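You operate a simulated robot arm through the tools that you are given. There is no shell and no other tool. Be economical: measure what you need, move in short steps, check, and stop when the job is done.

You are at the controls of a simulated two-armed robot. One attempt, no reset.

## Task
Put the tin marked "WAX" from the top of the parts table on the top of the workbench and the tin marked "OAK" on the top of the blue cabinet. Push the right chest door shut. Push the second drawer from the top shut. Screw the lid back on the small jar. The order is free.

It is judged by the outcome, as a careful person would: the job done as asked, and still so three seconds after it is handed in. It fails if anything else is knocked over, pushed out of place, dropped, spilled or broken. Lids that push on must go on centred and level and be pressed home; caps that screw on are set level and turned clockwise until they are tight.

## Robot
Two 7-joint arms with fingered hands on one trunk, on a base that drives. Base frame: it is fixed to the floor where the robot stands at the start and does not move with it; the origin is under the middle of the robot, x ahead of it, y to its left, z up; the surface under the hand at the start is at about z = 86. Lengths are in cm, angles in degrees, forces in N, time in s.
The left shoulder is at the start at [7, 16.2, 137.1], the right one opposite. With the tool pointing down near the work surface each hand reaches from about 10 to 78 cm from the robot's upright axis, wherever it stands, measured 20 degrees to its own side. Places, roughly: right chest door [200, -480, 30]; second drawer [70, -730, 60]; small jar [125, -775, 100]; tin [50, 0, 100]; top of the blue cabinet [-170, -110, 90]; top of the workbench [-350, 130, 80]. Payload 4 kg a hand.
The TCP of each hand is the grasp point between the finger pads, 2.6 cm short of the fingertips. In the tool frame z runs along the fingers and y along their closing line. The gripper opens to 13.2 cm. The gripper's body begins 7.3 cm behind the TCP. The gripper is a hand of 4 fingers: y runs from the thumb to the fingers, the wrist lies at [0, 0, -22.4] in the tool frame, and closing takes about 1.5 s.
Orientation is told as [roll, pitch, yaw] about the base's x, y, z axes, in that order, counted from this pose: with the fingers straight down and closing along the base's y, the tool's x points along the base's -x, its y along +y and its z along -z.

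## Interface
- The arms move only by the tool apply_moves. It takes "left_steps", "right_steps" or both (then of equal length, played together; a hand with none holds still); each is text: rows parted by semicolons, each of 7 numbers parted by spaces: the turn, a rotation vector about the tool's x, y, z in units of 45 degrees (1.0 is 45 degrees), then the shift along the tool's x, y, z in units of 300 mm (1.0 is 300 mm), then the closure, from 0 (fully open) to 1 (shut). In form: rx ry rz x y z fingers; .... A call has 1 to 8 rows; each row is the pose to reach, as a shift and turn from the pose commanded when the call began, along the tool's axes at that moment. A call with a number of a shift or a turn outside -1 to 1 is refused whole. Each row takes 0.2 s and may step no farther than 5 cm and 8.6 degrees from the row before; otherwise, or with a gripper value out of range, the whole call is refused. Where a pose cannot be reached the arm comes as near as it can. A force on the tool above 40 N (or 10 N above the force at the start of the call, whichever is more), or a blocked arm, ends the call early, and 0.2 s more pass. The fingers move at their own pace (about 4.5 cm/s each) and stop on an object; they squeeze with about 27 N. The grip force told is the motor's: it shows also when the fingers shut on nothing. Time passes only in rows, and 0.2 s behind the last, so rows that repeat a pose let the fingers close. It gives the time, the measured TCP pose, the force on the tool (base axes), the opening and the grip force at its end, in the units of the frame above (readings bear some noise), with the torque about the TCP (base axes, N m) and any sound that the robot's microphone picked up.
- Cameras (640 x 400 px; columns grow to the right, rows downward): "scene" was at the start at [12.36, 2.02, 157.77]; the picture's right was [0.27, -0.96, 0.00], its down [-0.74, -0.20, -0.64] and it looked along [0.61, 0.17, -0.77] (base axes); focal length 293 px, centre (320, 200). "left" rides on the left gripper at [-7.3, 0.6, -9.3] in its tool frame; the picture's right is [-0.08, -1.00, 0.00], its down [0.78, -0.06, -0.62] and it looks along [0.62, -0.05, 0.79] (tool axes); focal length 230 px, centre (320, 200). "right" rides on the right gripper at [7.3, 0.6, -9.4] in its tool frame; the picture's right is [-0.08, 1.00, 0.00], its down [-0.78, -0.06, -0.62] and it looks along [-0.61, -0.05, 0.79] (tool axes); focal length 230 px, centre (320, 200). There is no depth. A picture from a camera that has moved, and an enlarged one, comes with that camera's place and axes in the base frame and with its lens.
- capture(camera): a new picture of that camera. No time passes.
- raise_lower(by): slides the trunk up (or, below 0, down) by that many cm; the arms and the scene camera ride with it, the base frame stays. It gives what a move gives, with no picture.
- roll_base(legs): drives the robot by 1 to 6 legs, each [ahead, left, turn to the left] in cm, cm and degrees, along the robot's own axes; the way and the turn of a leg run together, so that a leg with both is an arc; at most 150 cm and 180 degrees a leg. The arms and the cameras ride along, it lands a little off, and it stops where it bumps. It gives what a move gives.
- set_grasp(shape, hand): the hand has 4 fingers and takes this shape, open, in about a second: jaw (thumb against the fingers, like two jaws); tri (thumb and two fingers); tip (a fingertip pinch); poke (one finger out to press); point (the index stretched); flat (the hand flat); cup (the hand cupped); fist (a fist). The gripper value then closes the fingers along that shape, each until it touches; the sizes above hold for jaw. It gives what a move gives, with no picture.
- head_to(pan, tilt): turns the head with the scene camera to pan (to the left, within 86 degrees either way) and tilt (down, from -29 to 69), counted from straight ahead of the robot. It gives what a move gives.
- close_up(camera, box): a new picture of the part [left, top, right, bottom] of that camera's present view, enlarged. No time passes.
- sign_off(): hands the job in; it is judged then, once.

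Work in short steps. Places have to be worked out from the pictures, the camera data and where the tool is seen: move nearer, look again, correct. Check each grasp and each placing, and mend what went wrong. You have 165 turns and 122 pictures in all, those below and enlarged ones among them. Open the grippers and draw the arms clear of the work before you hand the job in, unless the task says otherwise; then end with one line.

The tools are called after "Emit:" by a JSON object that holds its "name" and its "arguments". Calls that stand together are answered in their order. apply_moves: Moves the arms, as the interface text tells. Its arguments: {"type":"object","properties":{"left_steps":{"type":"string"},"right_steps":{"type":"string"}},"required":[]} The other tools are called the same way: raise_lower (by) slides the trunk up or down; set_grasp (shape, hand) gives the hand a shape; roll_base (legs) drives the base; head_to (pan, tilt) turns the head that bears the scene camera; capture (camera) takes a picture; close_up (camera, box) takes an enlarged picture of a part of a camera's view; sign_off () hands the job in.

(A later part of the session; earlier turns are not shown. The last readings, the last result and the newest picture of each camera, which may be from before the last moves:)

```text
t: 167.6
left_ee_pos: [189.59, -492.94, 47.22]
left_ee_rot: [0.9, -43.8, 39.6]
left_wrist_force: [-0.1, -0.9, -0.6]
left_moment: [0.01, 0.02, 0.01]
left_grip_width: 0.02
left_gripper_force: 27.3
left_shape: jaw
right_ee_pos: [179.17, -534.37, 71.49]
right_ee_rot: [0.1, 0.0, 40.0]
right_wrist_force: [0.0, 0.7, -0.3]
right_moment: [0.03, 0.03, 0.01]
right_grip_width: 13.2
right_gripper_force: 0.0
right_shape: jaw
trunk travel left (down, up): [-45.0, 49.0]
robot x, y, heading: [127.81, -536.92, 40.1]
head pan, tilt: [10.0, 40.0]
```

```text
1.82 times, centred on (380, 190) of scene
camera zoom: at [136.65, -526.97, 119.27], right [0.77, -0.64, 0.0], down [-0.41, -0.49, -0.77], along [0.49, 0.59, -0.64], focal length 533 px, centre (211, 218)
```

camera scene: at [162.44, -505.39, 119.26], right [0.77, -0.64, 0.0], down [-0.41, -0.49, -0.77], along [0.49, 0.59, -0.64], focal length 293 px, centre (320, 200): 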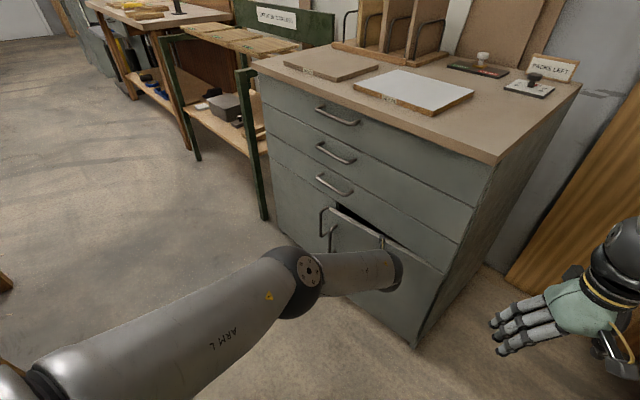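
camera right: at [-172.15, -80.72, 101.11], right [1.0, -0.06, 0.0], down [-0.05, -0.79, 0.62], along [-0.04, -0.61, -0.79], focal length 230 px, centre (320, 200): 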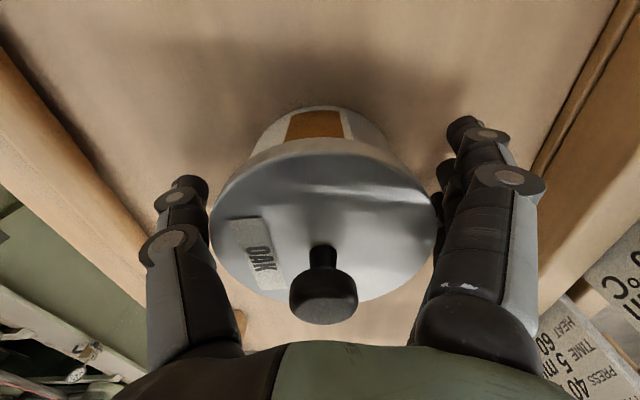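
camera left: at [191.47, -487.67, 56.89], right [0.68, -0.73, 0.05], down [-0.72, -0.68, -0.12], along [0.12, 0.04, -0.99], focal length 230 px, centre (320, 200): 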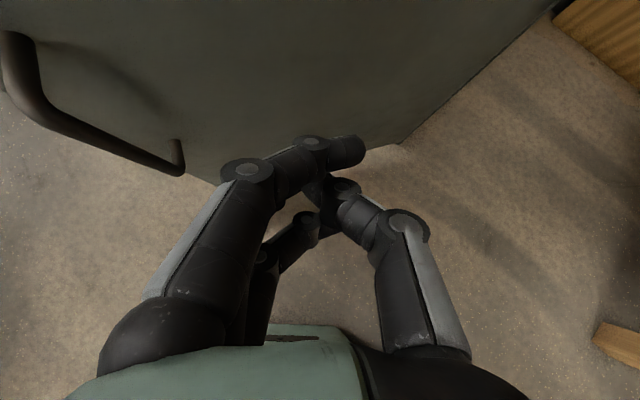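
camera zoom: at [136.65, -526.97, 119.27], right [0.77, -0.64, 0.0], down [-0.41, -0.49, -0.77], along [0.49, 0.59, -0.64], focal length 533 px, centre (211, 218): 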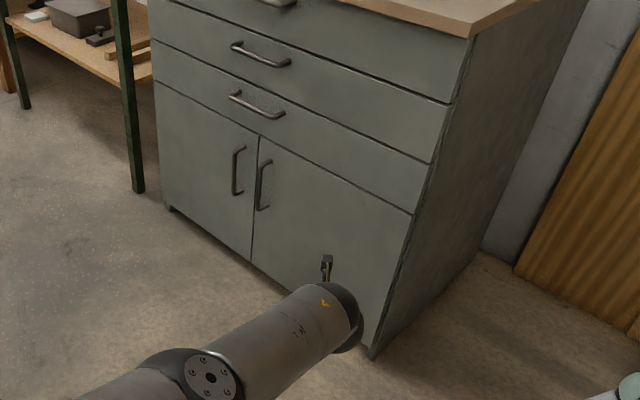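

The door is shut flush. I raise the trunk, bring the left hand back to pointing down, and turn toward the back bench.

Emit:
{"name": "raise_lower", "arguments": {"by": 40}}

Emit:
{"name": "apply_moves", "arguments": {"left_steps": "0 0.15 0 0 0.05 -0.05 0.5;0 0.3 0 0 0.1 -0.1 0;0 0.45 0 0 0.15 -0.15 0;0 0.6 0 0 0.2 -0.2 0;0 0.75 0 0 0.25 -0.25 0;0 0.9 0 0 0.3 -0.3 0;0 0.975 0 0 0.3 -0.3 0;0 0.975 0 0 0.3 -0.3 0"}}

Emit:
{"name": "roll_base", "arguments": {"legs": [[-15, 0, 0], [0, 0, -130]]}}

Emit:
{"name": "head_to", "arguments": {"pan": 0, "tilt": 25}}

Emit:
{"name": "capture", "arguments": {"camera": "scene"}}

```text
t: 171.4
left_ee_pos: [189.67, -492.89, 87.22]
left_ee_rot: [0.9, -43.8, 39.6]
left_wrist_force: [0.0, -1.5, 0.2]
left_moment: [0.0, 0.01, -0.03]
left_grip_width: 0.0
left_gripper_force: 26.4
left_shape: jaw
right_ee_pos: [179.19, -534.45, 111.36]
right_ee_rot: [0.1, 0.1, 40.0]
right_wrist_force: [-0.6, 1.2, 0.1]
right_moment: [-0.02, 0.03, 0.03]
right_grip_width: 13.2
right_gripper_force: 0.1
right_shape: jaw
trunk travel left (down, up): [-85.0, 9.0]
robot x, y, heading: [127.79, -536.62, 39.9]
head pan, tilt: [10.0, 40.0]
```

```text
t: 173.2
left_ee_pos: [178.6, -490.65, 94.09]
left_ee_rot: [0.6, -3.2, 40.2]
left_wrist_force: [-0.1, -0.3, 0.4]
left_moment: [0.02, -0.02, 0.0]
left_grip_width: 13.18
left_gripper_force: 0.0
left_shape: jaw
left hand out of reach, approached as far as the arm can: row 6, 7, 8
right_ee_pos: [179.38, -534.45, 111.45]
right_ee_rot: [0.1, 0.1, 39.9]
right_wrist_force: [-0.5, -0.6, -0.4]
right_moment: [-0.01, 0.0, 0.0]
right_grip_width: 13.18
right_gripper_force: 0.0
right_shape: jaw
trunk travel left (down, up): [-85.0, 9.0]
robot x, y, heading: [127.17, -536.83, 39.9]
head pan, tilt: [10.0, 40.0]
```

```text
t: 179.9
left_ee_pos: [119.97, -615.13, 94.0]
left_ee_rot: [0.6, -3.2, -88.3]
left_wrist_force: [-0.9, 0.5, 1.0]
left_moment: [0.03, -0.03, -0.01]
left_grip_width: 13.19
left_gripper_force: 0.0
left_shape: jaw
right_ee_pos: [85.42, -588.42, 111.44]
right_ee_rot: [0.1, 0.0, -88.5]
right_wrist_force: [-0.1, 0.0, -0.5]
right_moment: [0.0, 0.0, -0.02]
right_grip_width: 13.16
right_gripper_force: 0.1
right_shape: jaw
trunk travel left (down, up): [-85.0, 9.0]
robot x, y, heading: [115.57, -546.26, -88.8]
head pan, tilt: [10.0, 40.0]
```

```text
t: 180.7
left_ee_pos: [120.0, -615.21, 93.95]
left_ee_rot: [0.6, -3.2, -88.3]
left_wrist_force: [0.6, -1.0, -0.4]
left_moment: [-0.01, -0.02, 0.01]
left_grip_width: 13.19
left_gripper_force: 0.1
left_shape: jaw
right_ee_pos: [85.32, -588.39, 111.35]
right_ee_rot: [0.0, 0.0, -88.4]
right_wrist_force: [0.3, -0.3, 0.4]
right_moment: [-0.02, 0.0, 0.03]
right_grip_width: 13.16
right_gripper_force: 0.0
right_shape: jaw
trunk travel left (down, up): [-85.0, 9.0]
robot x, y, heading: [115.78, -546.64, -88.5]
head pan, tilt: [0.0, 25.0]
```

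```text
65 pictures are left
camera scene: at [116.18, -560.59, 161.58], right [-1.0, -0.03, 0.0], down [-0.01, 0.42, -0.91], along [0.02, -0.91, -0.42], focal length 293 px, centre (320, 200)
```

scene: 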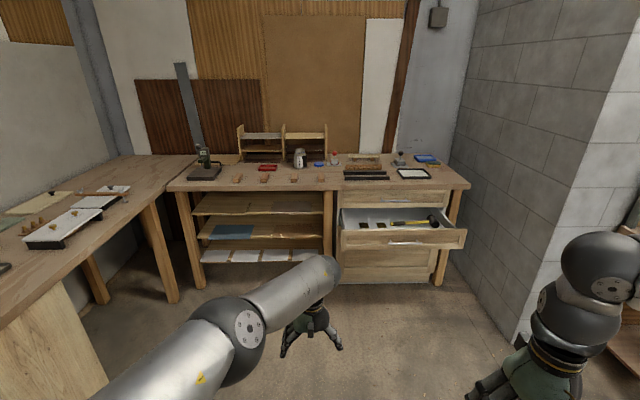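

The second drawer stands open with tools inside. I zoom in on the drawer and the bench top to find the jar and its lid.

Emit:
{"name": "close_up", "arguments": {"camera": "scene", "box": [320, 140, 480, 300]}}

Emit:
{"name": "close_up", "arguments": {"camera": "scene", "box": [220, 120, 460, 200]}}

```text
2.50 times, centred on (400, 220) of scene
camera zoom: at [116.18, -560.59, 161.58], right [-1.0, -0.03, 0.0], down [-0.01, 0.42, -0.91], along [0.02, -0.91, -0.42], focal length 733 px, centre (120, 150)
```

zoom: 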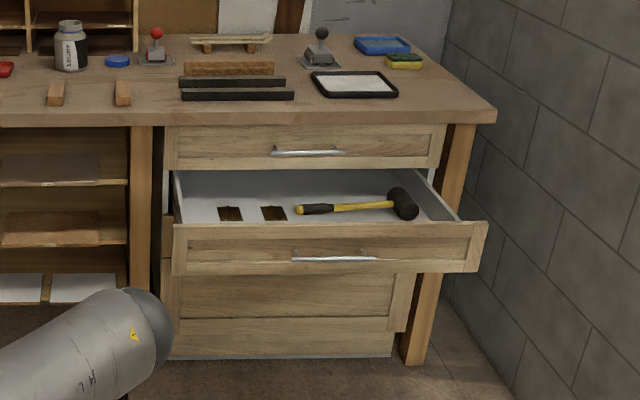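

```text
2.67 times, centred on (340, 160) of scene
camera zoom: at [116.18, -560.59, 161.58], right [-1.0, -0.03, 0.0], down [-0.01, 0.42, -0.91], along [0.02, -0.91, -0.42], focal length 782 px, centre (267, 307)
```

zoom: 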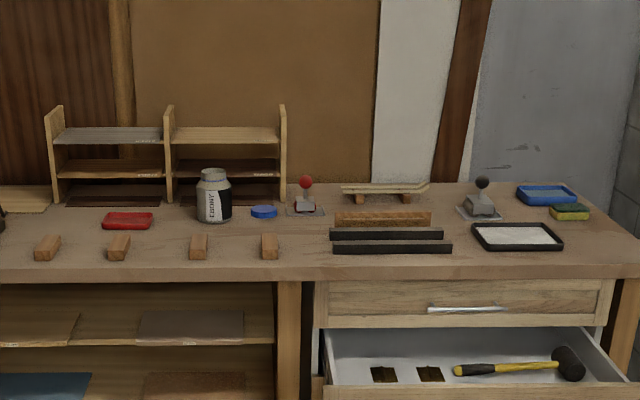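

Drawer front is at about (67, -722, z 54–66), with the closed plane near y≈-749. First I tuck the left hand back and up.

Emit:
{"name": "apply_moves", "arguments": {"left_steps": "0 0.07 0 0.1 0.05 -0.1 0;0 0.07 0 0.2 0.1 -0.2 0;0 0.07 0 0.3 0.18 -0.3 0;0 0.07 0 0.4 0.25 -0.4 0;0 0.07 0 0.5 0.33 -0.5 0;0 0.07 0 0.6 0.4 -0.55 0;0 0.07 0 0.7 0.5 -0.55 0;0 0.07 0 0.8 0.6 -0.55 0"}}

Emit:
{"name": "roll_base", "arguments": {"legs": [[60, -34, -1.5], [62, 0, 0]]}}

Emit:
{"name": "head_to", "arguments": {"pan": 0, "tilt": 45}}

Emit:
{"name": "capture", "arguments": {"camera": "scene"}}

```text
t: 182.5
left_ee_pos: [137.34, -589.54, 109.34]
left_ee_rot: [0.5, -0.3, -88.3]
left_wrist_force: [0.0, 0.2, 0.7]
left_moment: [0.0, -0.01, -0.02]
left_grip_width: 13.16
left_gripper_force: 0.0
left_shape: jaw
right_ee_pos: [85.62, -588.25, 111.69]
right_ee_rot: [0.0, 0.0, -88.3]
right_wrist_force: [-0.1, -0.2, -0.5]
right_moment: [0.0, 0.02, -0.01]
right_grip_width: 13.18
right_gripper_force: 0.1
right_shape: jaw
trunk travel left (down, up): [-85.0, 9.0]
robot x, y, heading: [115.93, -546.31, -88.6]
head pan, tilt: [0.0, 25.0]
```

```text
t: 189.4
left_ee_pos: [103.03, -712.65, 109.31]
left_ee_rot: [0.6, -0.1, -89.5]
left_wrist_force: [0.0, 0.4, -1.4]
left_moment: [0.0, -0.01, -0.05]
left_grip_width: 13.19
left_gripper_force: 0.1
left_shape: jaw
right_ee_pos: [51.33, -710.11, 111.47]
right_ee_rot: [0.2, 0.0, -89.6]
right_wrist_force: [-0.3, -0.8, 0.4]
right_moment: [-0.01, -0.04, 0.0]
right_grip_width: 13.14
right_gripper_force: 0.1
right_shape: jaw
trunk travel left (down, up): [-85.0, 9.0]
robot x, y, heading: [82.85, -669.14, -90.0]
head pan, tilt: [0.0, 25.0]
```

```text
t: 190.2
left_ee_pos: [102.93, -712.91, 109.32]
left_ee_rot: [0.6, -0.1, -89.6]
left_wrist_force: [0.5, 0.2, -0.5]
left_moment: [-0.02, 0.01, -0.02]
left_grip_width: 13.19
left_gripper_force: 0.1
left_shape: jaw
right_ee_pos: [51.19, -710.31, 111.41]
right_ee_rot: [0.1, 0.1, -89.6]
right_wrist_force: [0.0, -0.4, 0.0]
right_moment: [-0.03, 0.03, 0.03]
right_grip_width: 13.17
right_gripper_force: 0.1
right_shape: jaw
trunk travel left (down, up): [-85.0, 9.0]
robot x, y, heading: [82.67, -668.98, -89.6]
head pan, tilt: [0.0, 45.0]
```

```text
62 pictures are left
camera scene: at [82.68, -682.13, 158.53], right [-1.0, 0.0, 0.0], down [0.0, 0.71, -0.71], along [0.0, -0.71, -0.71], focal length 293 px, centre (320, 200)
```

scene: 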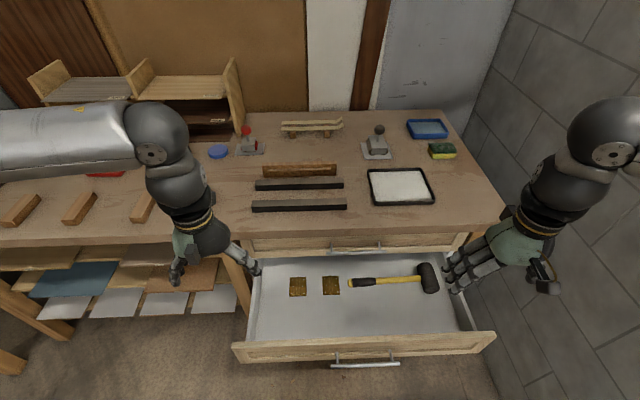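

Two-view estimate: drawer top edge z≈74, handle at z≈66.5, face y≈-711, bench front y≈-742. I'll set the right hand against the top rail and push with the base, so first I back up and pose the hand.

Emit:
{"name": "roll_base", "arguments": {"legs": [[-24, 0, 0]]}}

Emit:
{"name": "apply_moves", "arguments": {"right_steps": "0 -0.125 0 -0.05 0.07 0.08 0.3;0 -0.25 0 -0.1 0.15 0.17 0.6;0 -0.375 0 -0.16 0.22 0.26 1;0 -0.5 0 -0.22 0.3 0.35 1;0 -0.625 0 -0.28 0.37 0.44 1;0 -0.75 0 -0.34 0.45 0.53 1;0 -0.875 0 -0.4 0.52 0.62 1;0 -1 0 -0.45 0.59 0.7 1"}}

Emit:
{"name": "capture", "arguments": {"camera": "scene"}}

```text
t: 192.0
left_ee_pos: [103.04, -688.75, 109.1]
left_ee_rot: [0.6, 0.0, -89.5]
left_wrist_force: [-0.3, -0.1, 0.0]
left_moment: [0.02, -0.02, -0.01]
left_grip_width: 13.19
left_gripper_force: 0.1
left_shape: jaw
right_ee_pos: [51.28, -686.34, 111.44]
right_ee_rot: [0.1, 0.1, -89.7]
right_wrist_force: [-0.8, -0.5, -0.3]
right_moment: [0.0, -0.01, 0.0]
right_grip_width: 13.18
right_gripper_force: 0.0
right_shape: jaw
trunk travel left (down, up): [-85.0, 9.0]
robot x, y, heading: [82.61, -644.98, -89.6]
head pan, tilt: [0.0, 45.0]
```

```text
t: 193.8
left_ee_pos: [103.07, -688.77, 109.13]
left_ee_rot: [0.6, 0.0, -89.4]
left_wrist_force: [-0.5, 0.6, 0.6]
left_moment: [0.03, 0.01, 0.02]
left_grip_width: 13.18
left_gripper_force: 0.1
left_shape: jaw
right_ee_pos: [69.24, -699.48, 90.27]
right_ee_rot: [-0.3, -44.9, -89.4]
right_wrist_force: [-0.3, -1.1, -0.3]
right_moment: [-0.01, -0.01, 0.0]
right_grip_width: 0.03
right_gripper_force: 10.1
right_shape: jaw
trunk travel left (down, up): [-85.0, 9.0]
robot x, y, heading: [82.49, -644.83, -89.8]
head pan, tilt: [0.0, 45.0]
```

```text
61 pictures are left
camera scene: at [82.69, -658.02, 158.53], right [-1.0, -0.01, 0.0], down [-0.01, 0.71, -0.71], along [0.0, -0.71, -0.71], focal length 293 px, centre (320, 200)
```

scene: 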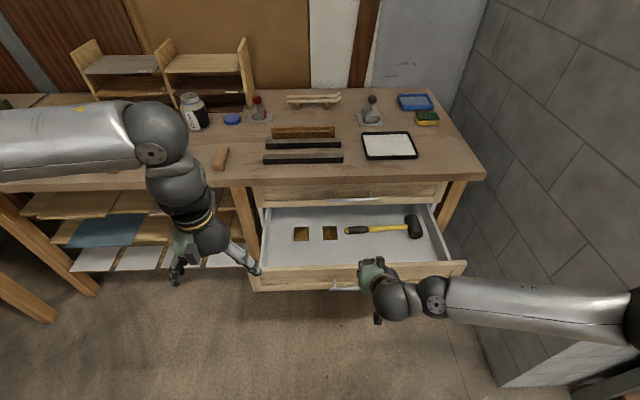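

I lower the hand in front of the drawer's top rail (tip z≈69.5).

Emit:
{"name": "apply_moves", "arguments": {"right_steps": "0 0 0 0.09 0 0.09 1;0 0 0 0.18 0 0.18 1;0 0 0 0.27 0 0.27 1;0 0 0 0.36 0 0.36 1;0 0 0 0.42 0 0.42 1;0 0 0 0.447 0 0.447 1;0 0 0 0.447 0 0.447 1"}}

Emit:
{"name": "capture", "arguments": {"camera": "right"}}

Emit:
{"name": "close_up", "arguments": {"camera": "scene", "box": [240, 190, 480, 350]}}

```text
t: 195.4
left_ee_pos: [102.99, -688.54, 109.23]
left_ee_rot: [0.6, -0.1, -89.4]
left_wrist_force: [0.2, -0.4, -0.2]
left_moment: [0.03, 0.0, -0.01]
left_grip_width: 13.18
left_gripper_force: 0.0
left_shape: jaw
right_ee_pos: [69.25, -699.5, 71.47]
right_ee_rot: [0.1, -44.9, -89.7]
right_wrist_force: [-1.3, -0.5, 0.5]
right_moment: [0.01, 0.0, 0.0]
right_grip_width: 0.01
right_gripper_force: 27.3
right_shape: jaw
trunk travel left (down, up): [-85.0, 9.0]
robot x, y, heading: [82.33, -644.85, -89.7]
head pan, tilt: [0.0, 45.0]
```

```text
60 pictures are left
camera right: at [69.72, -687.76, 72.83], right [1.0, -0.05, 0.06], down [-0.06, -0.12, 0.99], along [-0.04, -0.99, -0.12], focal length 230 px, centre (320, 200)
```

right: 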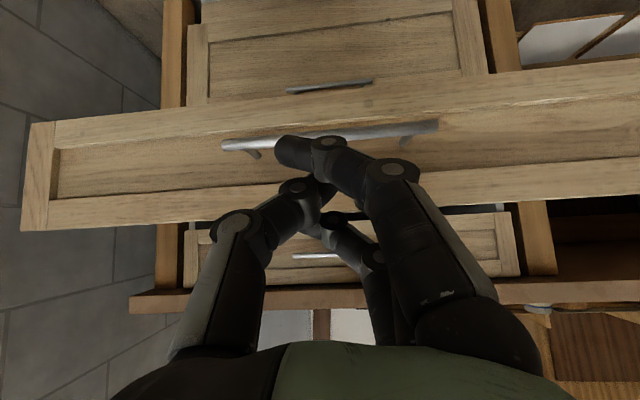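

```text
2.50 times, centred on (360, 270) of scene
camera zoom: at [82.57, -657.92, 158.53], right [-1.0, -0.01, 0.0], down [0.0, 0.71, -0.71], along [0.0, -0.71, -0.71], focal length 733 px, centre (220, 25)
```

zoom: 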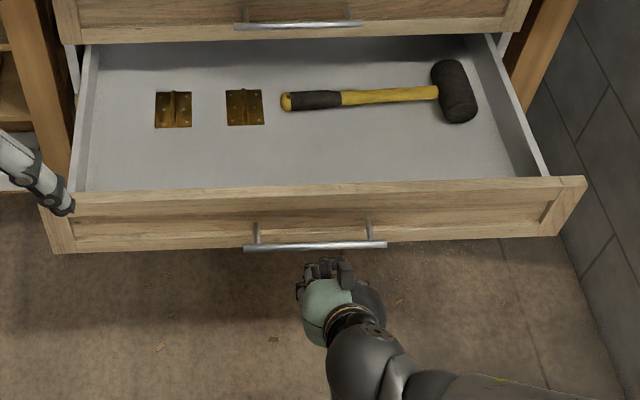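

The fingertips sit between the handle (z≈65) and the top edge (z≈71.5). I raise 5 mm, then drive ahead 36 cm to push the drawer in.

Emit:
{"name": "apply_moves", "arguments": {"right_steps": "0 0 0 -0.012 0 -0.012 1;0 0 0 -0.012 0 -0.012 1"}}

Emit:
{"name": "roll_base", "arguments": {"legs": [[14, 0, 0], [22, 0, 0]]}}

Emit:
{"name": "capture", "arguments": {"camera": "scene"}}

```text
t: 196.0
left_ee_pos: [102.98, -688.63, 109.29]
left_ee_rot: [0.7, -0.1, -89.3]
left_wrist_force: [-0.9, 0.2, -0.3]
left_moment: [-0.01, 0.0, -0.03]
left_grip_width: 13.2
left_gripper_force: 0.1
left_shape: jaw
right_ee_pos: [69.17, -699.45, 72.03]
right_ee_rot: [0.1, -44.9, -89.6]
right_wrist_force: [-0.1, 0.2, 0.1]
right_moment: [-0.01, 0.02, 0.0]
right_grip_width: 0.01
right_gripper_force: 26.9
right_shape: jaw
trunk travel left (down, up): [-85.0, 9.0]
robot x, y, heading: [82.28, -644.92, -89.5]
head pan, tilt: [0.0, 45.0]
```

```text
t: 198.6
left_ee_pos: [103.34, -724.51, 109.24]
left_ee_rot: [0.6, -0.1, -89.2]
left_wrist_force: [0.1, 0.5, -0.9]
left_moment: [0.03, -0.01, 0.0]
left_grip_width: 13.19
left_gripper_force: 0.0
left_shape: jaw
right_ee_pos: [69.73, -735.57, 71.97]
right_ee_rot: [0.1, -44.9, -89.4]
right_wrist_force: [-0.1, -0.4, 0.5]
right_moment: [0.02, -0.04, 0.0]
right_grip_width: 0.0
right_gripper_force: 26.9
right_shape: jaw
trunk travel left (down, up): [-85.0, 9.0]
robot x, y, heading: [82.91, -680.74, -89.5]
head pan, tilt: [0.0, 45.0]
```

```text
58 pictures are left
camera scene: at [82.93, -693.82, 158.55], right [-1.0, -0.01, 0.0], down [-0.01, 0.71, -0.71], along [0.01, -0.71, -0.71], focal length 293 px, centre (320, 200)
```

scene: 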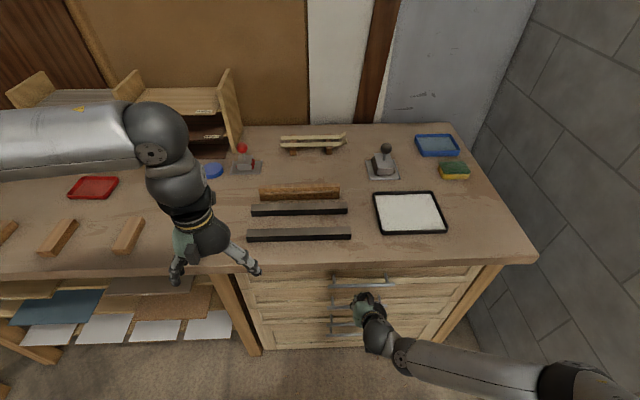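

The drawer looks nearly in. I press on up to 8 cm, expecting a stop.

Emit:
{"name": "roll_base", "arguments": {"legs": [[8, 0, 0]]}}

Emit:
{"name": "close_up", "arguments": {"camera": "scene", "box": [220, 220, 500, 390]}}

```text
t: 199.6
left_ee_pos: [103.43, -729.69, 109.24]
left_ee_rot: [0.6, 0.0, -89.4]
left_wrist_force: [0.0, -0.3, -0.5]
left_moment: [0.04, 0.02, -0.02]
left_grip_width: 13.21
left_gripper_force: 0.1
left_shape: jaw
right_ee_pos: [70.46, -739.08, 71.11]
right_ee_rot: [0.1, -43.4, -88.3]
right_wrist_force: [3.6, 18.6, 5.4]
right_moment: [-0.35, 0.16, -0.38]
right_grip_width: 0.02
right_gripper_force: 27.4
right_shape: jaw
trunk travel left (down, up): [-85.0, 9.0]
robot x, y, heading: [82.98, -685.47, -89.5]
head pan, tilt: [0.0, 45.0]
stopped in leg 1: the force on the tool passed its limit at 75 N (the readings are from after the stop); the commanded pose is now the measured one
```

```text
2.29 times, centred on (360, 305) of scene
camera zoom: at [83.02, -699.17, 158.53], right [-1.0, -0.01, 0.0], down [-0.01, 0.71, -0.71], along [0.01, -0.71, -0.71], focal length 670 px, centre (229, -40)
```

zoom: 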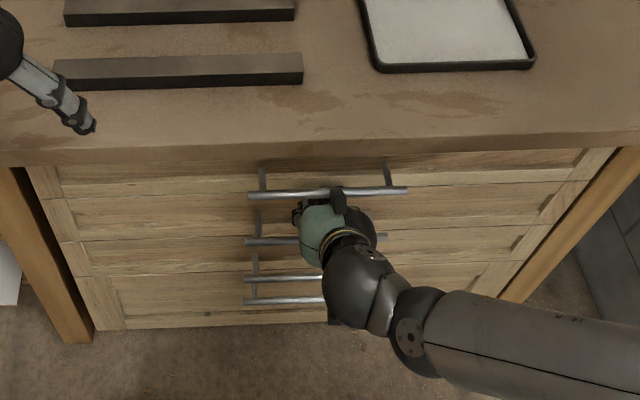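

Firm stop: the drawer is home and flush. I back off slowly, checking that nothing hooks on the upper handle.

Emit:
{"name": "roll_base", "arguments": {"legs": [[-4, 0, 0]]}}

Emit:
{"name": "capture", "arguments": {"camera": "right"}}

```text
t: 200.5
left_ee_pos: [103.42, -726.35, 109.0]
left_ee_rot: [0.5, 0.3, -89.2]
left_wrist_force: [1.4, 0.2, 0.4]
left_moment: [0.02, 0.02, 0.0]
left_grip_width: 13.18
left_gripper_force: 0.0
left_shape: jaw
right_ee_pos: [70.16, -735.85, 70.95]
right_ee_rot: [0.0, -43.5, -88.5]
right_wrist_force: [-0.1, -1.1, -0.3]
right_moment: [0.02, 0.0, 0.01]
right_grip_width: 0.01
right_gripper_force: 27.5
right_shape: jaw
trunk travel left (down, up): [-85.0, 9.0]
robot x, y, heading: [83.05, -682.04, -89.4]
head pan, tilt: [0.0, 45.0]
```

```text
56 pictures are left
camera right: at [70.49, -724.15, 72.64], right [1.0, -0.03, 0.05], down [-0.06, -0.15, 0.99], along [-0.02, -0.99, -0.15], focal length 230 px, centre (320, 200)
```

right: 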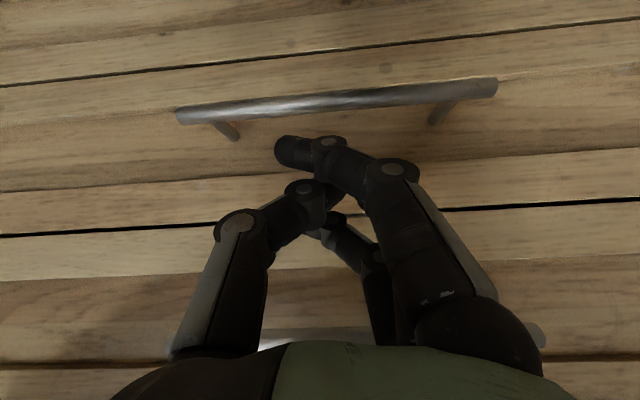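

The drawer is shut and the hand is free. I back away, restore the right hand, and move over in front of the jar.

Emit:
{"name": "roll_base", "arguments": {"legs": [[-30, 0, 0]]}}

Emit:
{"name": "apply_moves", "arguments": {"right_steps": "0 0.12 0 -0.05 -0.05 -0.06 0.5;0 0.24 0 -0.1 -0.1 -0.13 0;0 0.36 0 -0.15 -0.15 -0.2 0;0 0.48 0 -0.2 -0.2 -0.27 0;0 0.6 0 -0.25 -0.26 -0.34 0;0 0.72 0 -0.32 -0.32 -0.41 0;0 0.85 0 -0.4 -0.38 -0.48 0;0 0.966 0 -0.48 -0.43 -0.55 0"}}

Emit:
{"name": "roll_base", "arguments": {"legs": [[0, 45, 0], [30, 0, 0]]}}

Emit:
{"name": "capture", "arguments": {"camera": "scene"}}

```text
t: 202.5
left_ee_pos: [103.09, -696.17, 109.17]
left_ee_rot: [0.5, 0.0, -89.3]
left_wrist_force: [-0.4, -0.3, -0.9]
left_moment: [-0.01, 0.01, 0.02]
left_grip_width: 13.18
left_gripper_force: 0.2
left_shape: jaw
right_ee_pos: [69.82, -705.66, 71.14]
right_ee_rot: [0.0, -43.7, -88.7]
right_wrist_force: [-0.9, -0.1, 0.5]
right_moment: [0.03, 0.03, 0.0]
right_grip_width: 0.0
right_gripper_force: 26.6
right_shape: jaw
trunk travel left (down, up): [-85.0, 9.0]
robot x, y, heading: [82.43, -651.82, -89.6]
head pan, tilt: [0.0, 45.0]
```

```text
t: 204.3
left_ee_pos: [103.16, -695.82, 109.15]
left_ee_rot: [0.6, -0.2, -89.2]
left_wrist_force: [0.2, 0.2, 0.0]
left_moment: [-0.02, 0.02, -0.01]
left_grip_width: 13.17
left_gripper_force: 0.0
left_shape: jaw
right_ee_pos: [56.79, -704.87, 93.15]
right_ee_rot: [-0.1, -0.3, -88.7]
right_wrist_force: [0.1, 0.5, 0.2]
right_moment: [0.02, 0.0, -0.01]
right_grip_width: 13.16
right_gripper_force: 0.0
right_shape: jaw
trunk travel left (down, up): [-85.0, 9.0]
robot x, y, heading: [82.68, -652.21, -89.5]
head pan, tilt: [0.0, 45.0]
```

```text
t: 208.7
left_ee_pos: [148.33, -725.0, 109.42]
left_ee_rot: [0.6, -0.2, -89.0]
left_wrist_force: [-0.3, 0.4, -0.8]
left_moment: [0.0, -0.04, 0.0]
left_grip_width: 13.16
left_gripper_force: 0.0
left_shape: jaw
right_ee_pos: [102.09, -734.13, 93.27]
right_ee_rot: [0.0, -0.4, -88.4]
right_wrist_force: [0.5, 0.3, 0.1]
right_moment: [-0.02, -0.03, 0.01]
right_grip_width: 13.2
right_gripper_force: 0.0
right_shape: jaw
trunk travel left (down, up): [-85.0, 9.0]
robot x, y, heading: [127.98, -681.78, -89.3]
head pan, tilt: [0.0, 45.0]
```

```text
55 pictures are left
camera scene: at [127.82, -694.4, 158.56], right [-1.0, -0.01, 0.0], down [-0.01, 0.71, -0.71], along [0.01, -0.71, -0.71], focal length 293 px, centre (320, 200)
```

scene: 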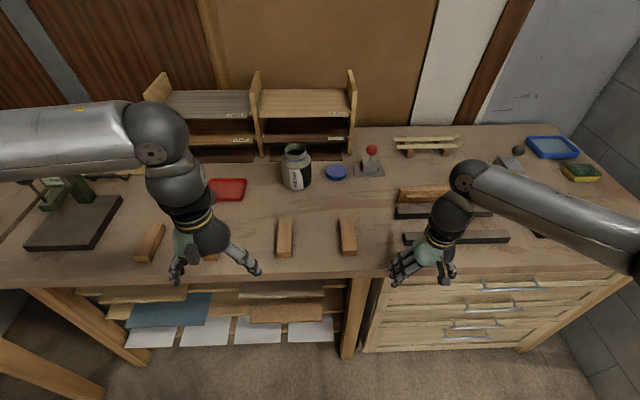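

Emit:
{"name": "close_up", "arguments": {"camera": "scene", "box": [260, 130, 400, 220]}}

```text
4.44 times, centred on (330, 175) of scene
camera zoom: at [127.82, -694.4, 158.56], right [-1.0, -0.01, 0.0], down [-0.01, 0.71, -0.71], along [0.01, -0.71, -0.71], focal length 1302 px, centre (276, 311)
```

zoom: 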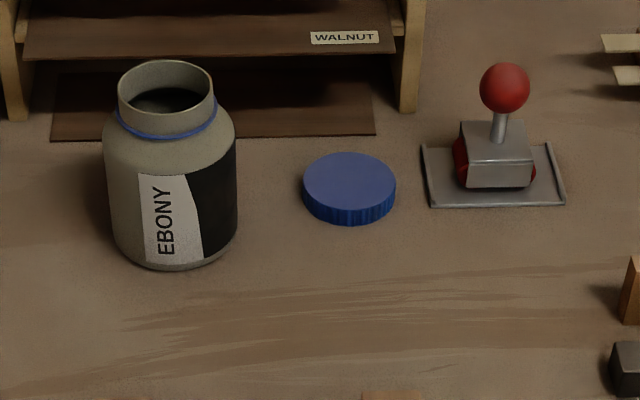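

I see the "EBONY" jar open, with the blue screw lid beside it. Estimates: lid centre (123, -778), Ø7.7 cm; jar axis (137, -775), mouth top z≈101. I raise the right hand and then drive closer.

Emit:
{"name": "apply_moves", "arguments": {"right_steps": "0 0 0 0.03 0 -0.12 0;0 0 0 0.06 0 -0.25 0;0 0 0 0.1 0 -0.38 0;0 0 0 0.15 0 -0.5 0;0 0 0 0.2 0 -0.62 0;0 0 0 0.2 0 -0.7 0"}}

Emit:
{"name": "roll_base", "arguments": {"legs": [[0, 18, -0.5], [27, 0, 0]]}}

Emit:
{"name": "head_to", "arguments": {"pan": -10, "tilt": 45}}

Emit:
{"name": "capture", "arguments": {"camera": "scene"}}

```text
t: 210.1
left_ee_pos: [148.34, -725.26, 109.34]
left_ee_rot: [0.7, 0.0, -89.1]
left_wrist_force: [-0.8, 0.7, 0.8]
left_moment: [0.0, 0.02, 0.0]
left_grip_width: 13.18
left_gripper_force: 0.1
left_shape: jaw
right_ee_pos: [101.99, -728.22, 113.98]
right_ee_rot: [-0.1, -0.3, -88.5]
right_wrist_force: [0.5, -0.2, 0.6]
right_moment: [-0.02, 0.03, -0.02]
right_grip_width: 13.2
right_gripper_force: 0.0
right_shape: jaw
trunk travel left (down, up): [-85.0, 9.0]
robot x, y, heading: [127.55, -681.74, -89.5]
head pan, tilt: [0.0, 45.0]
```

```text
t: 213.1
left_ee_pos: [166.14, -752.22, 109.34]
left_ee_rot: [0.6, -0.2, -89.7]
left_wrist_force: [0.5, -0.1, -0.3]
left_moment: [-0.02, -0.01, -0.02]
left_grip_width: 13.2
left_gripper_force: 0.2
left_shape: jaw
right_ee_pos: [119.65, -755.0, 114.24]
right_ee_rot: [-0.1, -0.3, -89.0]
right_wrist_force: [1.1, -1.1, -0.1]
right_moment: [0.0, -0.01, 0.0]
right_grip_width: 13.19
right_gripper_force: 0.0
right_shape: jaw
trunk travel left (down, up): [-85.0, 9.0]
robot x, y, heading: [146.2, -708.35, -89.7]
head pan, tilt: [0.0, 45.0]
```

```text
t: 213.8
left_ee_pos: [165.99, -752.48, 109.3]
left_ee_rot: [0.6, 0.0, -89.7]
left_wrist_force: [-0.8, 0.4, -0.4]
left_moment: [0.03, -0.01, -0.01]
left_grip_width: 13.18
left_gripper_force: 0.0
left_shape: jaw
right_ee_pos: [119.69, -755.16, 114.17]
right_ee_rot: [-0.1, -0.3, -88.9]
right_wrist_force: [-0.1, -0.1, 0.8]
right_moment: [0.02, 0.01, 0.0]
right_grip_width: 13.18
right_gripper_force: 0.0
right_shape: jaw
trunk travel left (down, up): [-85.0, 9.0]
robot x, y, heading: [146.02, -708.49, -89.9]
head pan, tilt: [-10.0, 45.0]
```

```text
53 pictures are left
camera scene: at [144.47, -721.58, 158.52], right [-0.99, 0.17, 0.0], down [0.12, 0.7, -0.71], along [-0.12, -0.7, -0.71], focal length 293 px, centre (320, 200)
```

scene: 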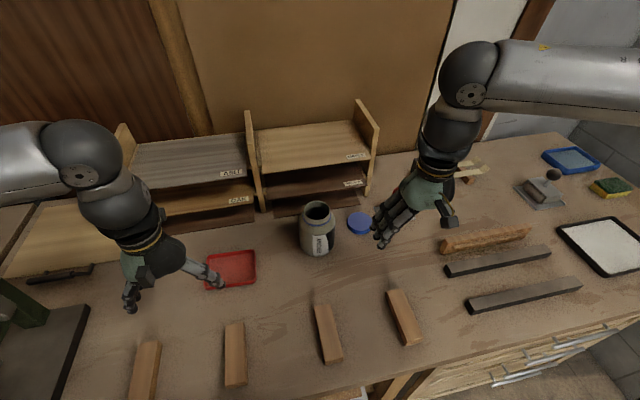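

I zoom on the jar and lid for a second fix.

Emit:
{"name": "close_up", "arguments": {"camera": "scene", "box": [280, 180, 400, 270]}}

Emit:
{"name": "capture", "arguments": {"camera": "right"}}

```text
4.44 times, centred on (340, 225) of scene
camera zoom: at [144.47, -721.58, 158.52], right [-0.99, 0.17, 0.0], down [0.12, 0.7, -0.71], along [-0.12, -0.7, -0.71], focal length 1302 px, centre (231, 89)
```

zoom: 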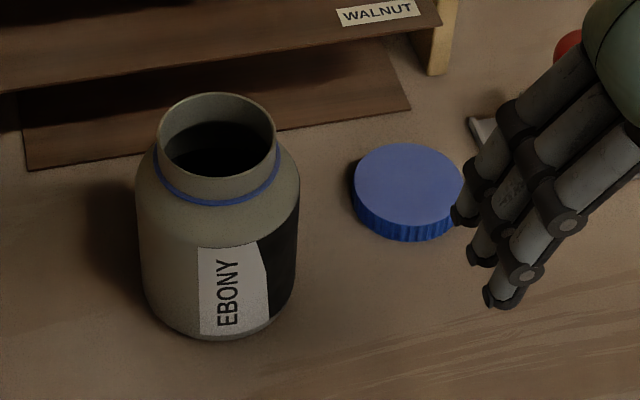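

```text
51 pictures are left
camera right: at [120.21, -747.83, 123.27], right [1.0, -0.06, 0.0], down [-0.05, -0.78, 0.62], along [-0.04, -0.62, -0.78], focal length 230 px, centre (320, 200)
```

right: 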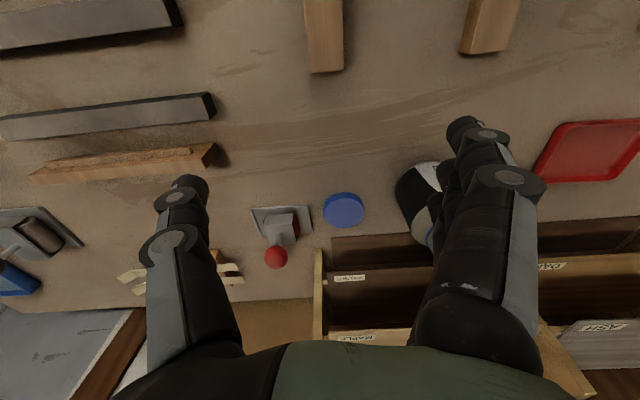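

Lid centre ≈ (122.6, -777.8), top ≈ 89.7; jar mouth ≈ (136.6, -774.3, 101.7). To keep the fingers off the jar and rack I grasp the lid along y, so I yaw the right hand about +90° at height (first half now).

Emit:
{"name": "apply_moves", "arguments": {"right_steps": "0 0 -0.12 -0.05 0.01 0 0;0 0 -0.25 -0.12 0.02 0 0;0 0 -0.37 -0.18 0.03 0 0;0 0 -0.5 -0.25 0.04 0 0.1;0 0 -0.62 -0.32 0.05 0.03 0.2;0 0 -0.75 -0.4 0.06 0.06 0.28;0 0 -0.87 -0.48 0.07 0.1 0.28;0 0 -1 -0.55 0.08 0.13 0.28"}}

```text
t: 215.6
left_ee_pos: [166.12, -752.51, 109.26]
left_ee_rot: [0.7, 0.1, -89.7]
left_wrist_force: [-0.1, 0.4, 0.5]
left_moment: [0.01, -0.03, 0.03]
left_grip_width: 13.18
left_gripper_force: 0.1
left_shape: jaw
right_ee_pos: [122.49, -771.69, 110.26]
right_ee_rot: [-0.2, -0.1, -43.9]
right_wrist_force: [1.0, -1.2, 0.3]
right_moment: [0.04, 0.01, 0.01]
right_grip_width: 9.53
right_gripper_force: 0.2
right_shape: jaw
trunk travel left (down, up): [-85.0, 9.0]
robot x, y, heading: [145.74, -708.51, -89.8]
head pan, tilt: [-10.0, 45.0]
```

Reachable. I complete the yaw to 0 and centre over the lid.

Emit:
{"name": "apply_moves", "arguments": {"right_steps": "0 0 -0.12 -0.02 -0.02 0 0.28;0 0 -0.25 -0.04 -0.04 0 0.28;0 0 -0.37 -0.06 -0.06 0 0.28;0 0 -0.5 -0.08 -0.08 0 0.28;0 0 -0.62 -0.1 -0.1 0.02 0.28;0 0 -0.75 -0.12 -0.12 0.04 0.28;0 0 -0.87 -0.144 -0.144 0.06 0.28;0 0 -0.975 -0.144 -0.144 0.1 0.28"}}

Emit:
{"name": "capture", "arguments": {"camera": "right"}}

Emit:
{"name": "close_up", "arguments": {"camera": "scene", "box": [270, 120, 450, 260]}}

```text
t: 217.4
left_ee_pos: [166.02, -752.36, 109.36]
left_ee_rot: [0.6, 0.0, -89.8]
left_wrist_force: [-1.0, -0.5, 0.1]
left_moment: [0.0, 0.02, 0.02]
left_grip_width: 13.2
left_gripper_force: 0.0
left_shape: jaw
right_ee_pos: [122.51, -777.75, 107.19]
right_ee_rot: [-0.3, -0.1, 0.0]
right_wrist_force: [-0.2, -0.2, -0.3]
right_moment: [0.01, -0.05, -0.01]
right_grip_width: 9.55
right_gripper_force: 0.2
right_shape: jaw
trunk travel left (down, up): [-85.0, 9.0]
robot x, y, heading: [145.84, -708.59, -89.9]
head pan, tilt: [-10.0, 45.0]
```

```text
50 pictures are left
camera right: at [115.28, -777.12, 116.47], right [0.08, 1.0, -0.01], down [0.79, -0.06, 0.62], along [0.61, -0.05, -0.79], focal length 230 px, centre (320, 200)
```

right: 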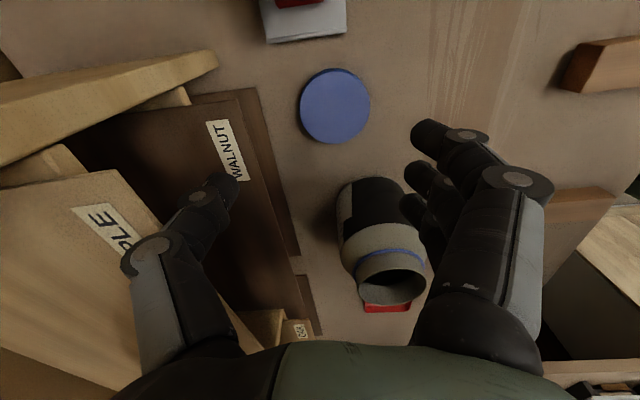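

```text
2.86 times, centred on (360, 190) of scene
camera zoom: at [144.43, -721.55, 158.53], right [-0.99, 0.17, 0.0], down [0.12, 0.7, -0.71], along [-0.12, -0.7, -0.71], focal length 837 px, centre (206, 229)
```

zoom: 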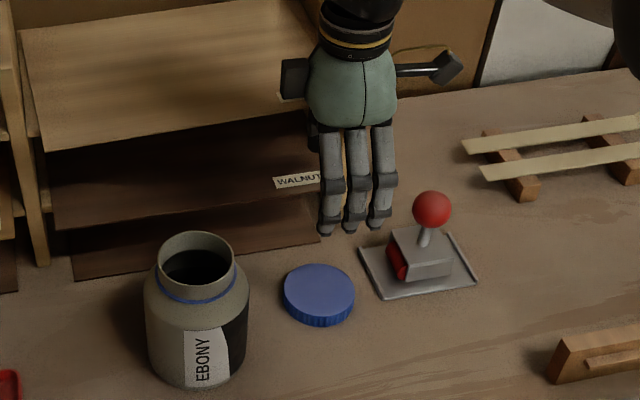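

At yaw 0 the thumb would come too near the rack shelves (front edge y≈-785). A yaw of about +55° puts the thumb into the gap between jar and rack, so I rotate further.

Emit:
{"name": "apply_moves", "arguments": {"right_steps": "0 0 -0.14 0 0 0 0.28;0 0 -0.28 0 0 0 0.28;0 0 -0.42 0 0 0 0.28;0 0 -0.56 0 0 0 0.28;0 0 -0.7 0 0 0 0.28;0 0 -0.84 0 0 0 0.28;0 0 -1 0 0 0 0.28;0 0 -1 0 0 0 0.28"}}

Emit:
{"name": "apply_moves", "arguments": {"right_steps": "0 0 -0.12 0 0 0 0.28;0 0 -0.24 0 0 0 0.28;0 0 -0.24 0 0 0 0.28"}}

Emit:
{"name": "capture", "arguments": {"camera": "right"}}

```text
t: 219.2
left_ee_pos: [166.12, -752.39, 109.41]
left_ee_rot: [0.5, -0.1, -89.7]
left_wrist_force: [0.4, -0.3, -0.5]
left_moment: [-0.02, -0.02, 0.01]
left_grip_width: 13.2
left_gripper_force: 0.0
left_shape: jaw
right_ee_pos: [122.56, -777.62, 107.35]
right_ee_rot: [-0.3, 0.2, 45.0]
right_wrist_force: [0.3, 0.3, -0.4]
right_moment: [0.05, 0.01, 0.02]
right_grip_width: 9.54
right_gripper_force: 0.2
right_shape: jaw
trunk travel left (down, up): [-85.0, 9.0]
robot x, y, heading: [145.58, -708.2, -89.7]
head pan, tilt: [-10.0, 45.0]
```

```text
t: 220.0
left_ee_pos: [166.06, -752.42, 109.39]
left_ee_rot: [0.6, -0.1, -89.8]
left_wrist_force: [-0.7, -0.2, 0.3]
left_moment: [-0.01, -0.02, 0.0]
left_grip_width: 13.18
left_gripper_force: 0.0
left_shape: jaw
right_ee_pos: [122.44, -777.74, 107.28]
right_ee_rot: [-0.2, 0.2, 55.8]
right_wrist_force: [-0.2, 0.2, -0.1]
right_moment: [-0.05, -0.01, 0.0]
right_grip_width: 9.56
right_gripper_force: 0.0
right_shape: jaw
trunk travel left (down, up): [-85.0, 9.0]
robot x, y, heading: [146.01, -708.07, -89.9]
head pan, tilt: [-10.0, 45.0]
```

```text
48 pictures are left
camera right: at [117.99, -783.42, 116.6], right [-0.78, 0.62, 0.0], down [0.49, 0.62, 0.61], along [0.38, 0.48, -0.79], focal length 230 px, centre (320, 200)
```

right: 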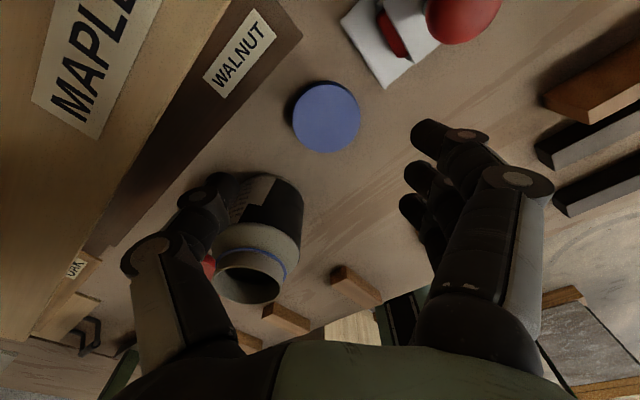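

Nearer views with the scene agree if the lid top is at z≈91.3, giving centre (122.6, -776.4). I shift and descend to z≈95.

Emit:
{"name": "apply_moves", "arguments": {"right_steps": "0 0 0 -0.02 0.01 0.06 0.28;0 0 0 -0.039 0.02 0.15 0.28;0 0 0 -0.039 0.02 0.25 0.28;0 0 0 -0.039 0.02 0.34 0.28;0 0 0 -0.039 0.02 0.41 0.28;0 0 0 -0.039 0.02 0.41 0.28"}}

Emit:
{"name": "capture", "arguments": {"camera": "right"}}

Emit:
{"name": "close_up", "arguments": {"camera": "scene", "box": [270, 120, 450, 260]}}

```text
t: 221.4
left_ee_pos: [166.11, -752.3, 109.34]
left_ee_rot: [0.6, 0.0, -89.7]
left_wrist_force: [0.4, -0.1, 0.0]
left_moment: [0.02, 0.0, 0.02]
left_grip_width: 13.18
left_gripper_force: 0.0
left_shape: jaw
right_ee_pos: [122.78, -776.55, 94.94]
right_ee_rot: [-0.2, 0.2, 55.7]
right_wrist_force: [0.1, 0.5, -0.4]
right_moment: [-0.01, 0.03, 0.03]
right_grip_width: 9.52
right_gripper_force: 0.0
right_shape: jaw
trunk travel left (down, up): [-85.0, 9.0]
robot x, y, heading: [146.11, -708.69, -90.2]
head pan, tilt: [-10.0, 45.0]
```

```text
47 pictures are left
camera right: at [118.13, -782.15, 104.25], right [-0.78, 0.63, 0.0], down [0.49, 0.62, 0.61], along [0.39, 0.48, -0.79], focal length 230 px, centre (320, 200)
```

right: 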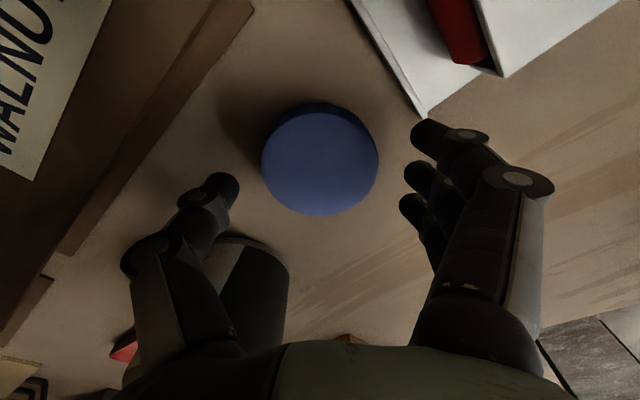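

```text
2.86 times, centred on (360, 190) of scene
camera zoom: at [144.49, -721.51, 158.53], right [-0.99, 0.17, 0.0], down [0.12, 0.7, -0.71], along [-0.12, -0.7, -0.71], focal length 837 px, centre (206, 229)
```

zoom: 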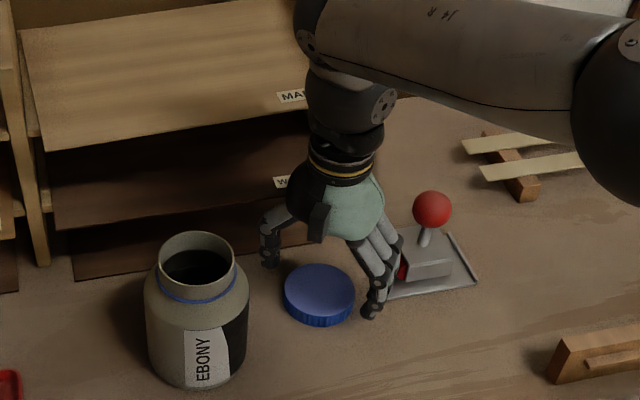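

Lid is centred between thumb and fingers, with clearances fine. I descend slowly toward TCP z≈92.4.

Emit:
{"name": "apply_moves", "arguments": {"right_steps": "0 0 0 0 0 0.03 0.28;0 0 0 0 0 0.06 0.28;0 0 0 0 0 0.075 0.28;0 0 0 0 0 0.085 0.28;0 0 0 0 0 0.085 0.28"}}

Emit:
{"name": "capture", "arguments": {"camera": "right"}}

```text
t: 222.7
left_ee_pos: [166.27, -752.15, 109.32]
left_ee_rot: [0.5, -0.2, -89.7]
left_wrist_force: [0.8, 0.5, 0.9]
left_moment: [0.01, -0.02, -0.02]
left_grip_width: 13.19
left_gripper_force: 0.1
left_shape: jaw
right_ee_pos: [123.01, -776.88, 93.26]
right_ee_rot: [-0.6, 1.0, 55.7]
right_wrist_force: [4.2, 2.9, 23.7]
right_moment: [0.56, 1.47, -0.31]
right_grip_width: 9.52
right_gripper_force: 0.0
right_shape: jaw
trunk travel left (down, up): [-85.0, 9.0]
robot x, y, heading: [146.04, -708.53, -89.5]
head pan, tilt: [-10.0, 45.0]
stopped in row 5 (right hand): the force on the tool passed its limit at 40 N (the readings are from after the stop); the commanded pose is now the measured one
```

```text
45 pictures are left
camera right: at [118.35, -782.4, 102.66], right [-0.78, 0.63, -0.01], down [0.49, 0.63, 0.6], along [0.39, 0.47, -0.8], focal length 230 px, centre (320, 200)
```

right: 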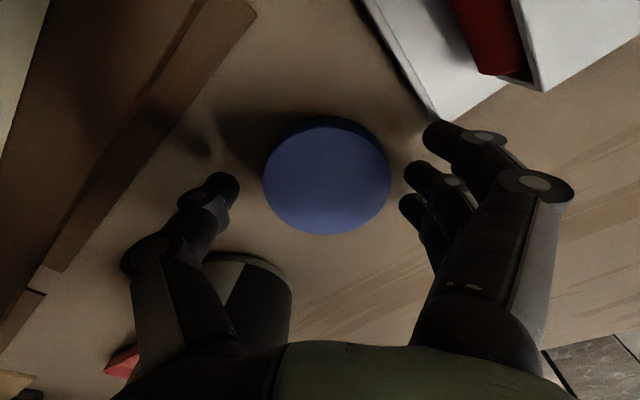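

The index fingertip landed on the corner of the jig's plate. I lift 1.5 cm, turn the yaw back to about 35° and narrow the opening slightly.

Emit:
{"name": "apply_moves", "arguments": {"right_steps": "0 0 0 0 0 -0.05 0.3;0.011 -0.024 0.15 0 0.014 -0.05 0.32;0.011 -0.024 0.3 0 0.014 -0.05 0.32;0.011 -0.024 0.46 0 0.014 -0.05 0.32;0.011 -0.024 0.46 0 0.014 -0.05 0.32"}}

Emit:
{"name": "capture", "arguments": {"camera": "right"}}

```text
t: 223.9
left_ee_pos: [166.1, -752.3, 109.2]
left_ee_rot: [0.7, -0.2, -89.7]
left_wrist_force: [0.7, -0.1, -0.1]
left_moment: [0.02, -0.03, 0.0]
left_grip_width: 13.17
left_gripper_force: 0.1
left_shape: jaw
right_ee_pos: [122.44, -776.51, 94.35]
right_ee_rot: [-0.9, -0.6, 35.0]
right_wrist_force: [-0.9, 0.0, -0.8]
right_moment: [0.02, 0.02, -0.01]
right_grip_width: 9.01
right_gripper_force: 0.0
right_shape: jaw
trunk travel left (down, up): [-85.0, 9.0]
robot x, y, heading: [145.8, -708.5, -89.8]
head pan, tilt: [-10.0, 45.0]
```

```text
44 pictures are left
camera right: at [115.84, -780.23, 103.49], right [-0.51, 0.86, -0.01], down [0.67, 0.4, 0.63], along [0.55, 0.31, -0.78], focal length 230 px, centre (320, 200)
```

right: 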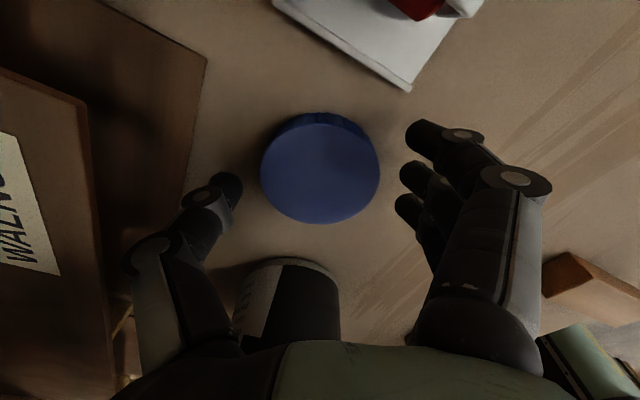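

Tilt is small and the plate corner is about 1.3 cm from the index. I rotate another 13° for margin, level the hand, and descend carefully.

Emit:
{"name": "apply_moves", "arguments": {"right_steps": "-0.02 0.013 0.15 0 0 0 0.32;-0.02 0.013 0.29 0 0 0 0.32;-0.02 0.013 0.29 0 0 0.02 0.32;-0.02 0.013 0.29 0 0 0.04 0.32;-0.02 0.013 0.29 0 0 0.055 0.32;-0.02 0.013 0.29 0 0 0.065 0.32"}}

Emit:
{"name": "capture", "arguments": {"camera": "right"}}

```text
t: 225.3
left_ee_pos: [166.16, -752.24, 109.32]
left_ee_rot: [0.7, -0.2, -89.7]
left_wrist_force: [1.1, -0.5, -0.3]
left_moment: [0.01, 0.02, -0.01]
left_grip_width: 13.17
left_gripper_force: 0.1
left_shape: jaw
right_ee_pos: [122.33, -776.59, 92.72]
right_ee_rot: [0.0, -0.1, 21.9]
right_wrist_force: [-0.9, -1.2, 16.5]
right_moment: [0.81, 0.42, 0.09]
right_grip_width: 8.95
right_gripper_force: 0.0
right_shape: jaw
trunk travel left (down, up): [-85.0, 9.0]
robot x, y, heading: [146.06, -708.63, -89.6]
head pan, tilt: [-10.0, 45.0]
```

```text
43 pictures are left
camera right: at [115.43, -778.8, 101.9], right [-0.3, 0.95, 0.0], down [0.75, 0.24, 0.62], along [0.59, 0.18, -0.79], focal length 230 px, centre (320, 200)
```

right: 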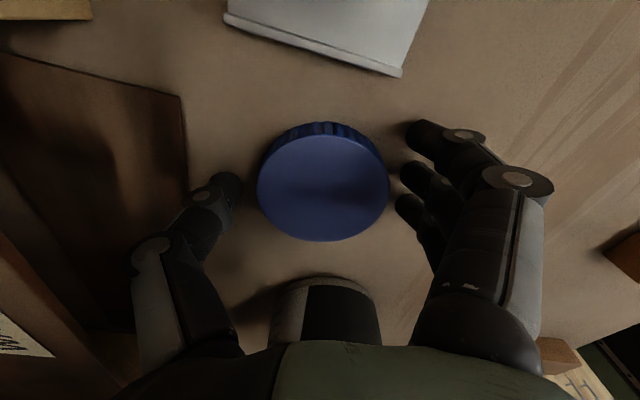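

The fingers just touch the bench, and the lid is centred. I rise 2.5 mm and close on the rim.

Emit:
{"name": "apply_moves", "arguments": {"right_steps": "0 0 0 0 0 -0.01 0.32;0 0 0 0 0 -0.01 0.4;0 0 0 0 0 -0.01 0.5;0 0 0 0 0 -0.01 0.65;0 0 0 0 0 -0.01 0.8;0 0 0 0 0 -0.01 1;0 0 0 0 0 -0.01 1;0 0 0 0 0 -0.01 1"}}

Emit:
{"name": "capture", "arguments": {"camera": "right"}}

```text
t: 227.1
left_ee_pos: [166.08, -752.41, 109.31]
left_ee_rot: [0.6, -0.1, -89.5]
left_wrist_force: [-0.1, 0.7, 1.2]
left_moment: [-0.01, 0.01, -0.03]
left_grip_width: 13.19
left_gripper_force: 0.1
left_shape: jaw
right_ee_pos: [122.39, -776.62, 92.7]
right_ee_rot: [0.2, -0.1, 22.0]
right_wrist_force: [-0.8, 1.3, 3.0]
right_moment: [0.16, 0.02, 0.01]
right_grip_width: 6.34
right_gripper_force: 27.2
right_shape: jaw
trunk travel left (down, up): [-85.0, 9.0]
robot x, y, heading: [146.04, -708.37, -90.0]
head pan, tilt: [-10.0, 45.0]
```

```text
42 pictures are left
camera right: at [115.44, -778.84, 101.92], right [-0.3, 0.95, 0.0], down [0.75, 0.24, 0.62], along [0.59, 0.19, -0.79], focal length 230 px, centre (320, 200)
```

right: 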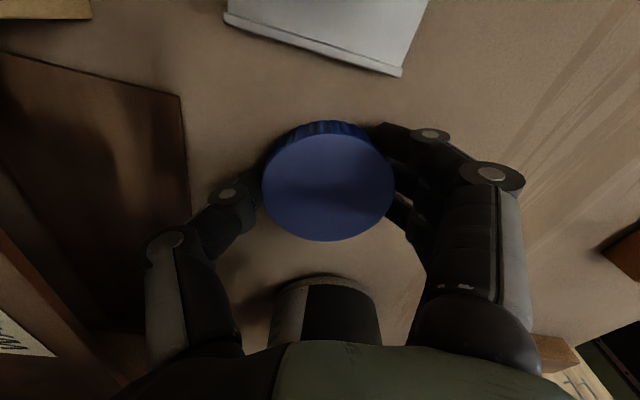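

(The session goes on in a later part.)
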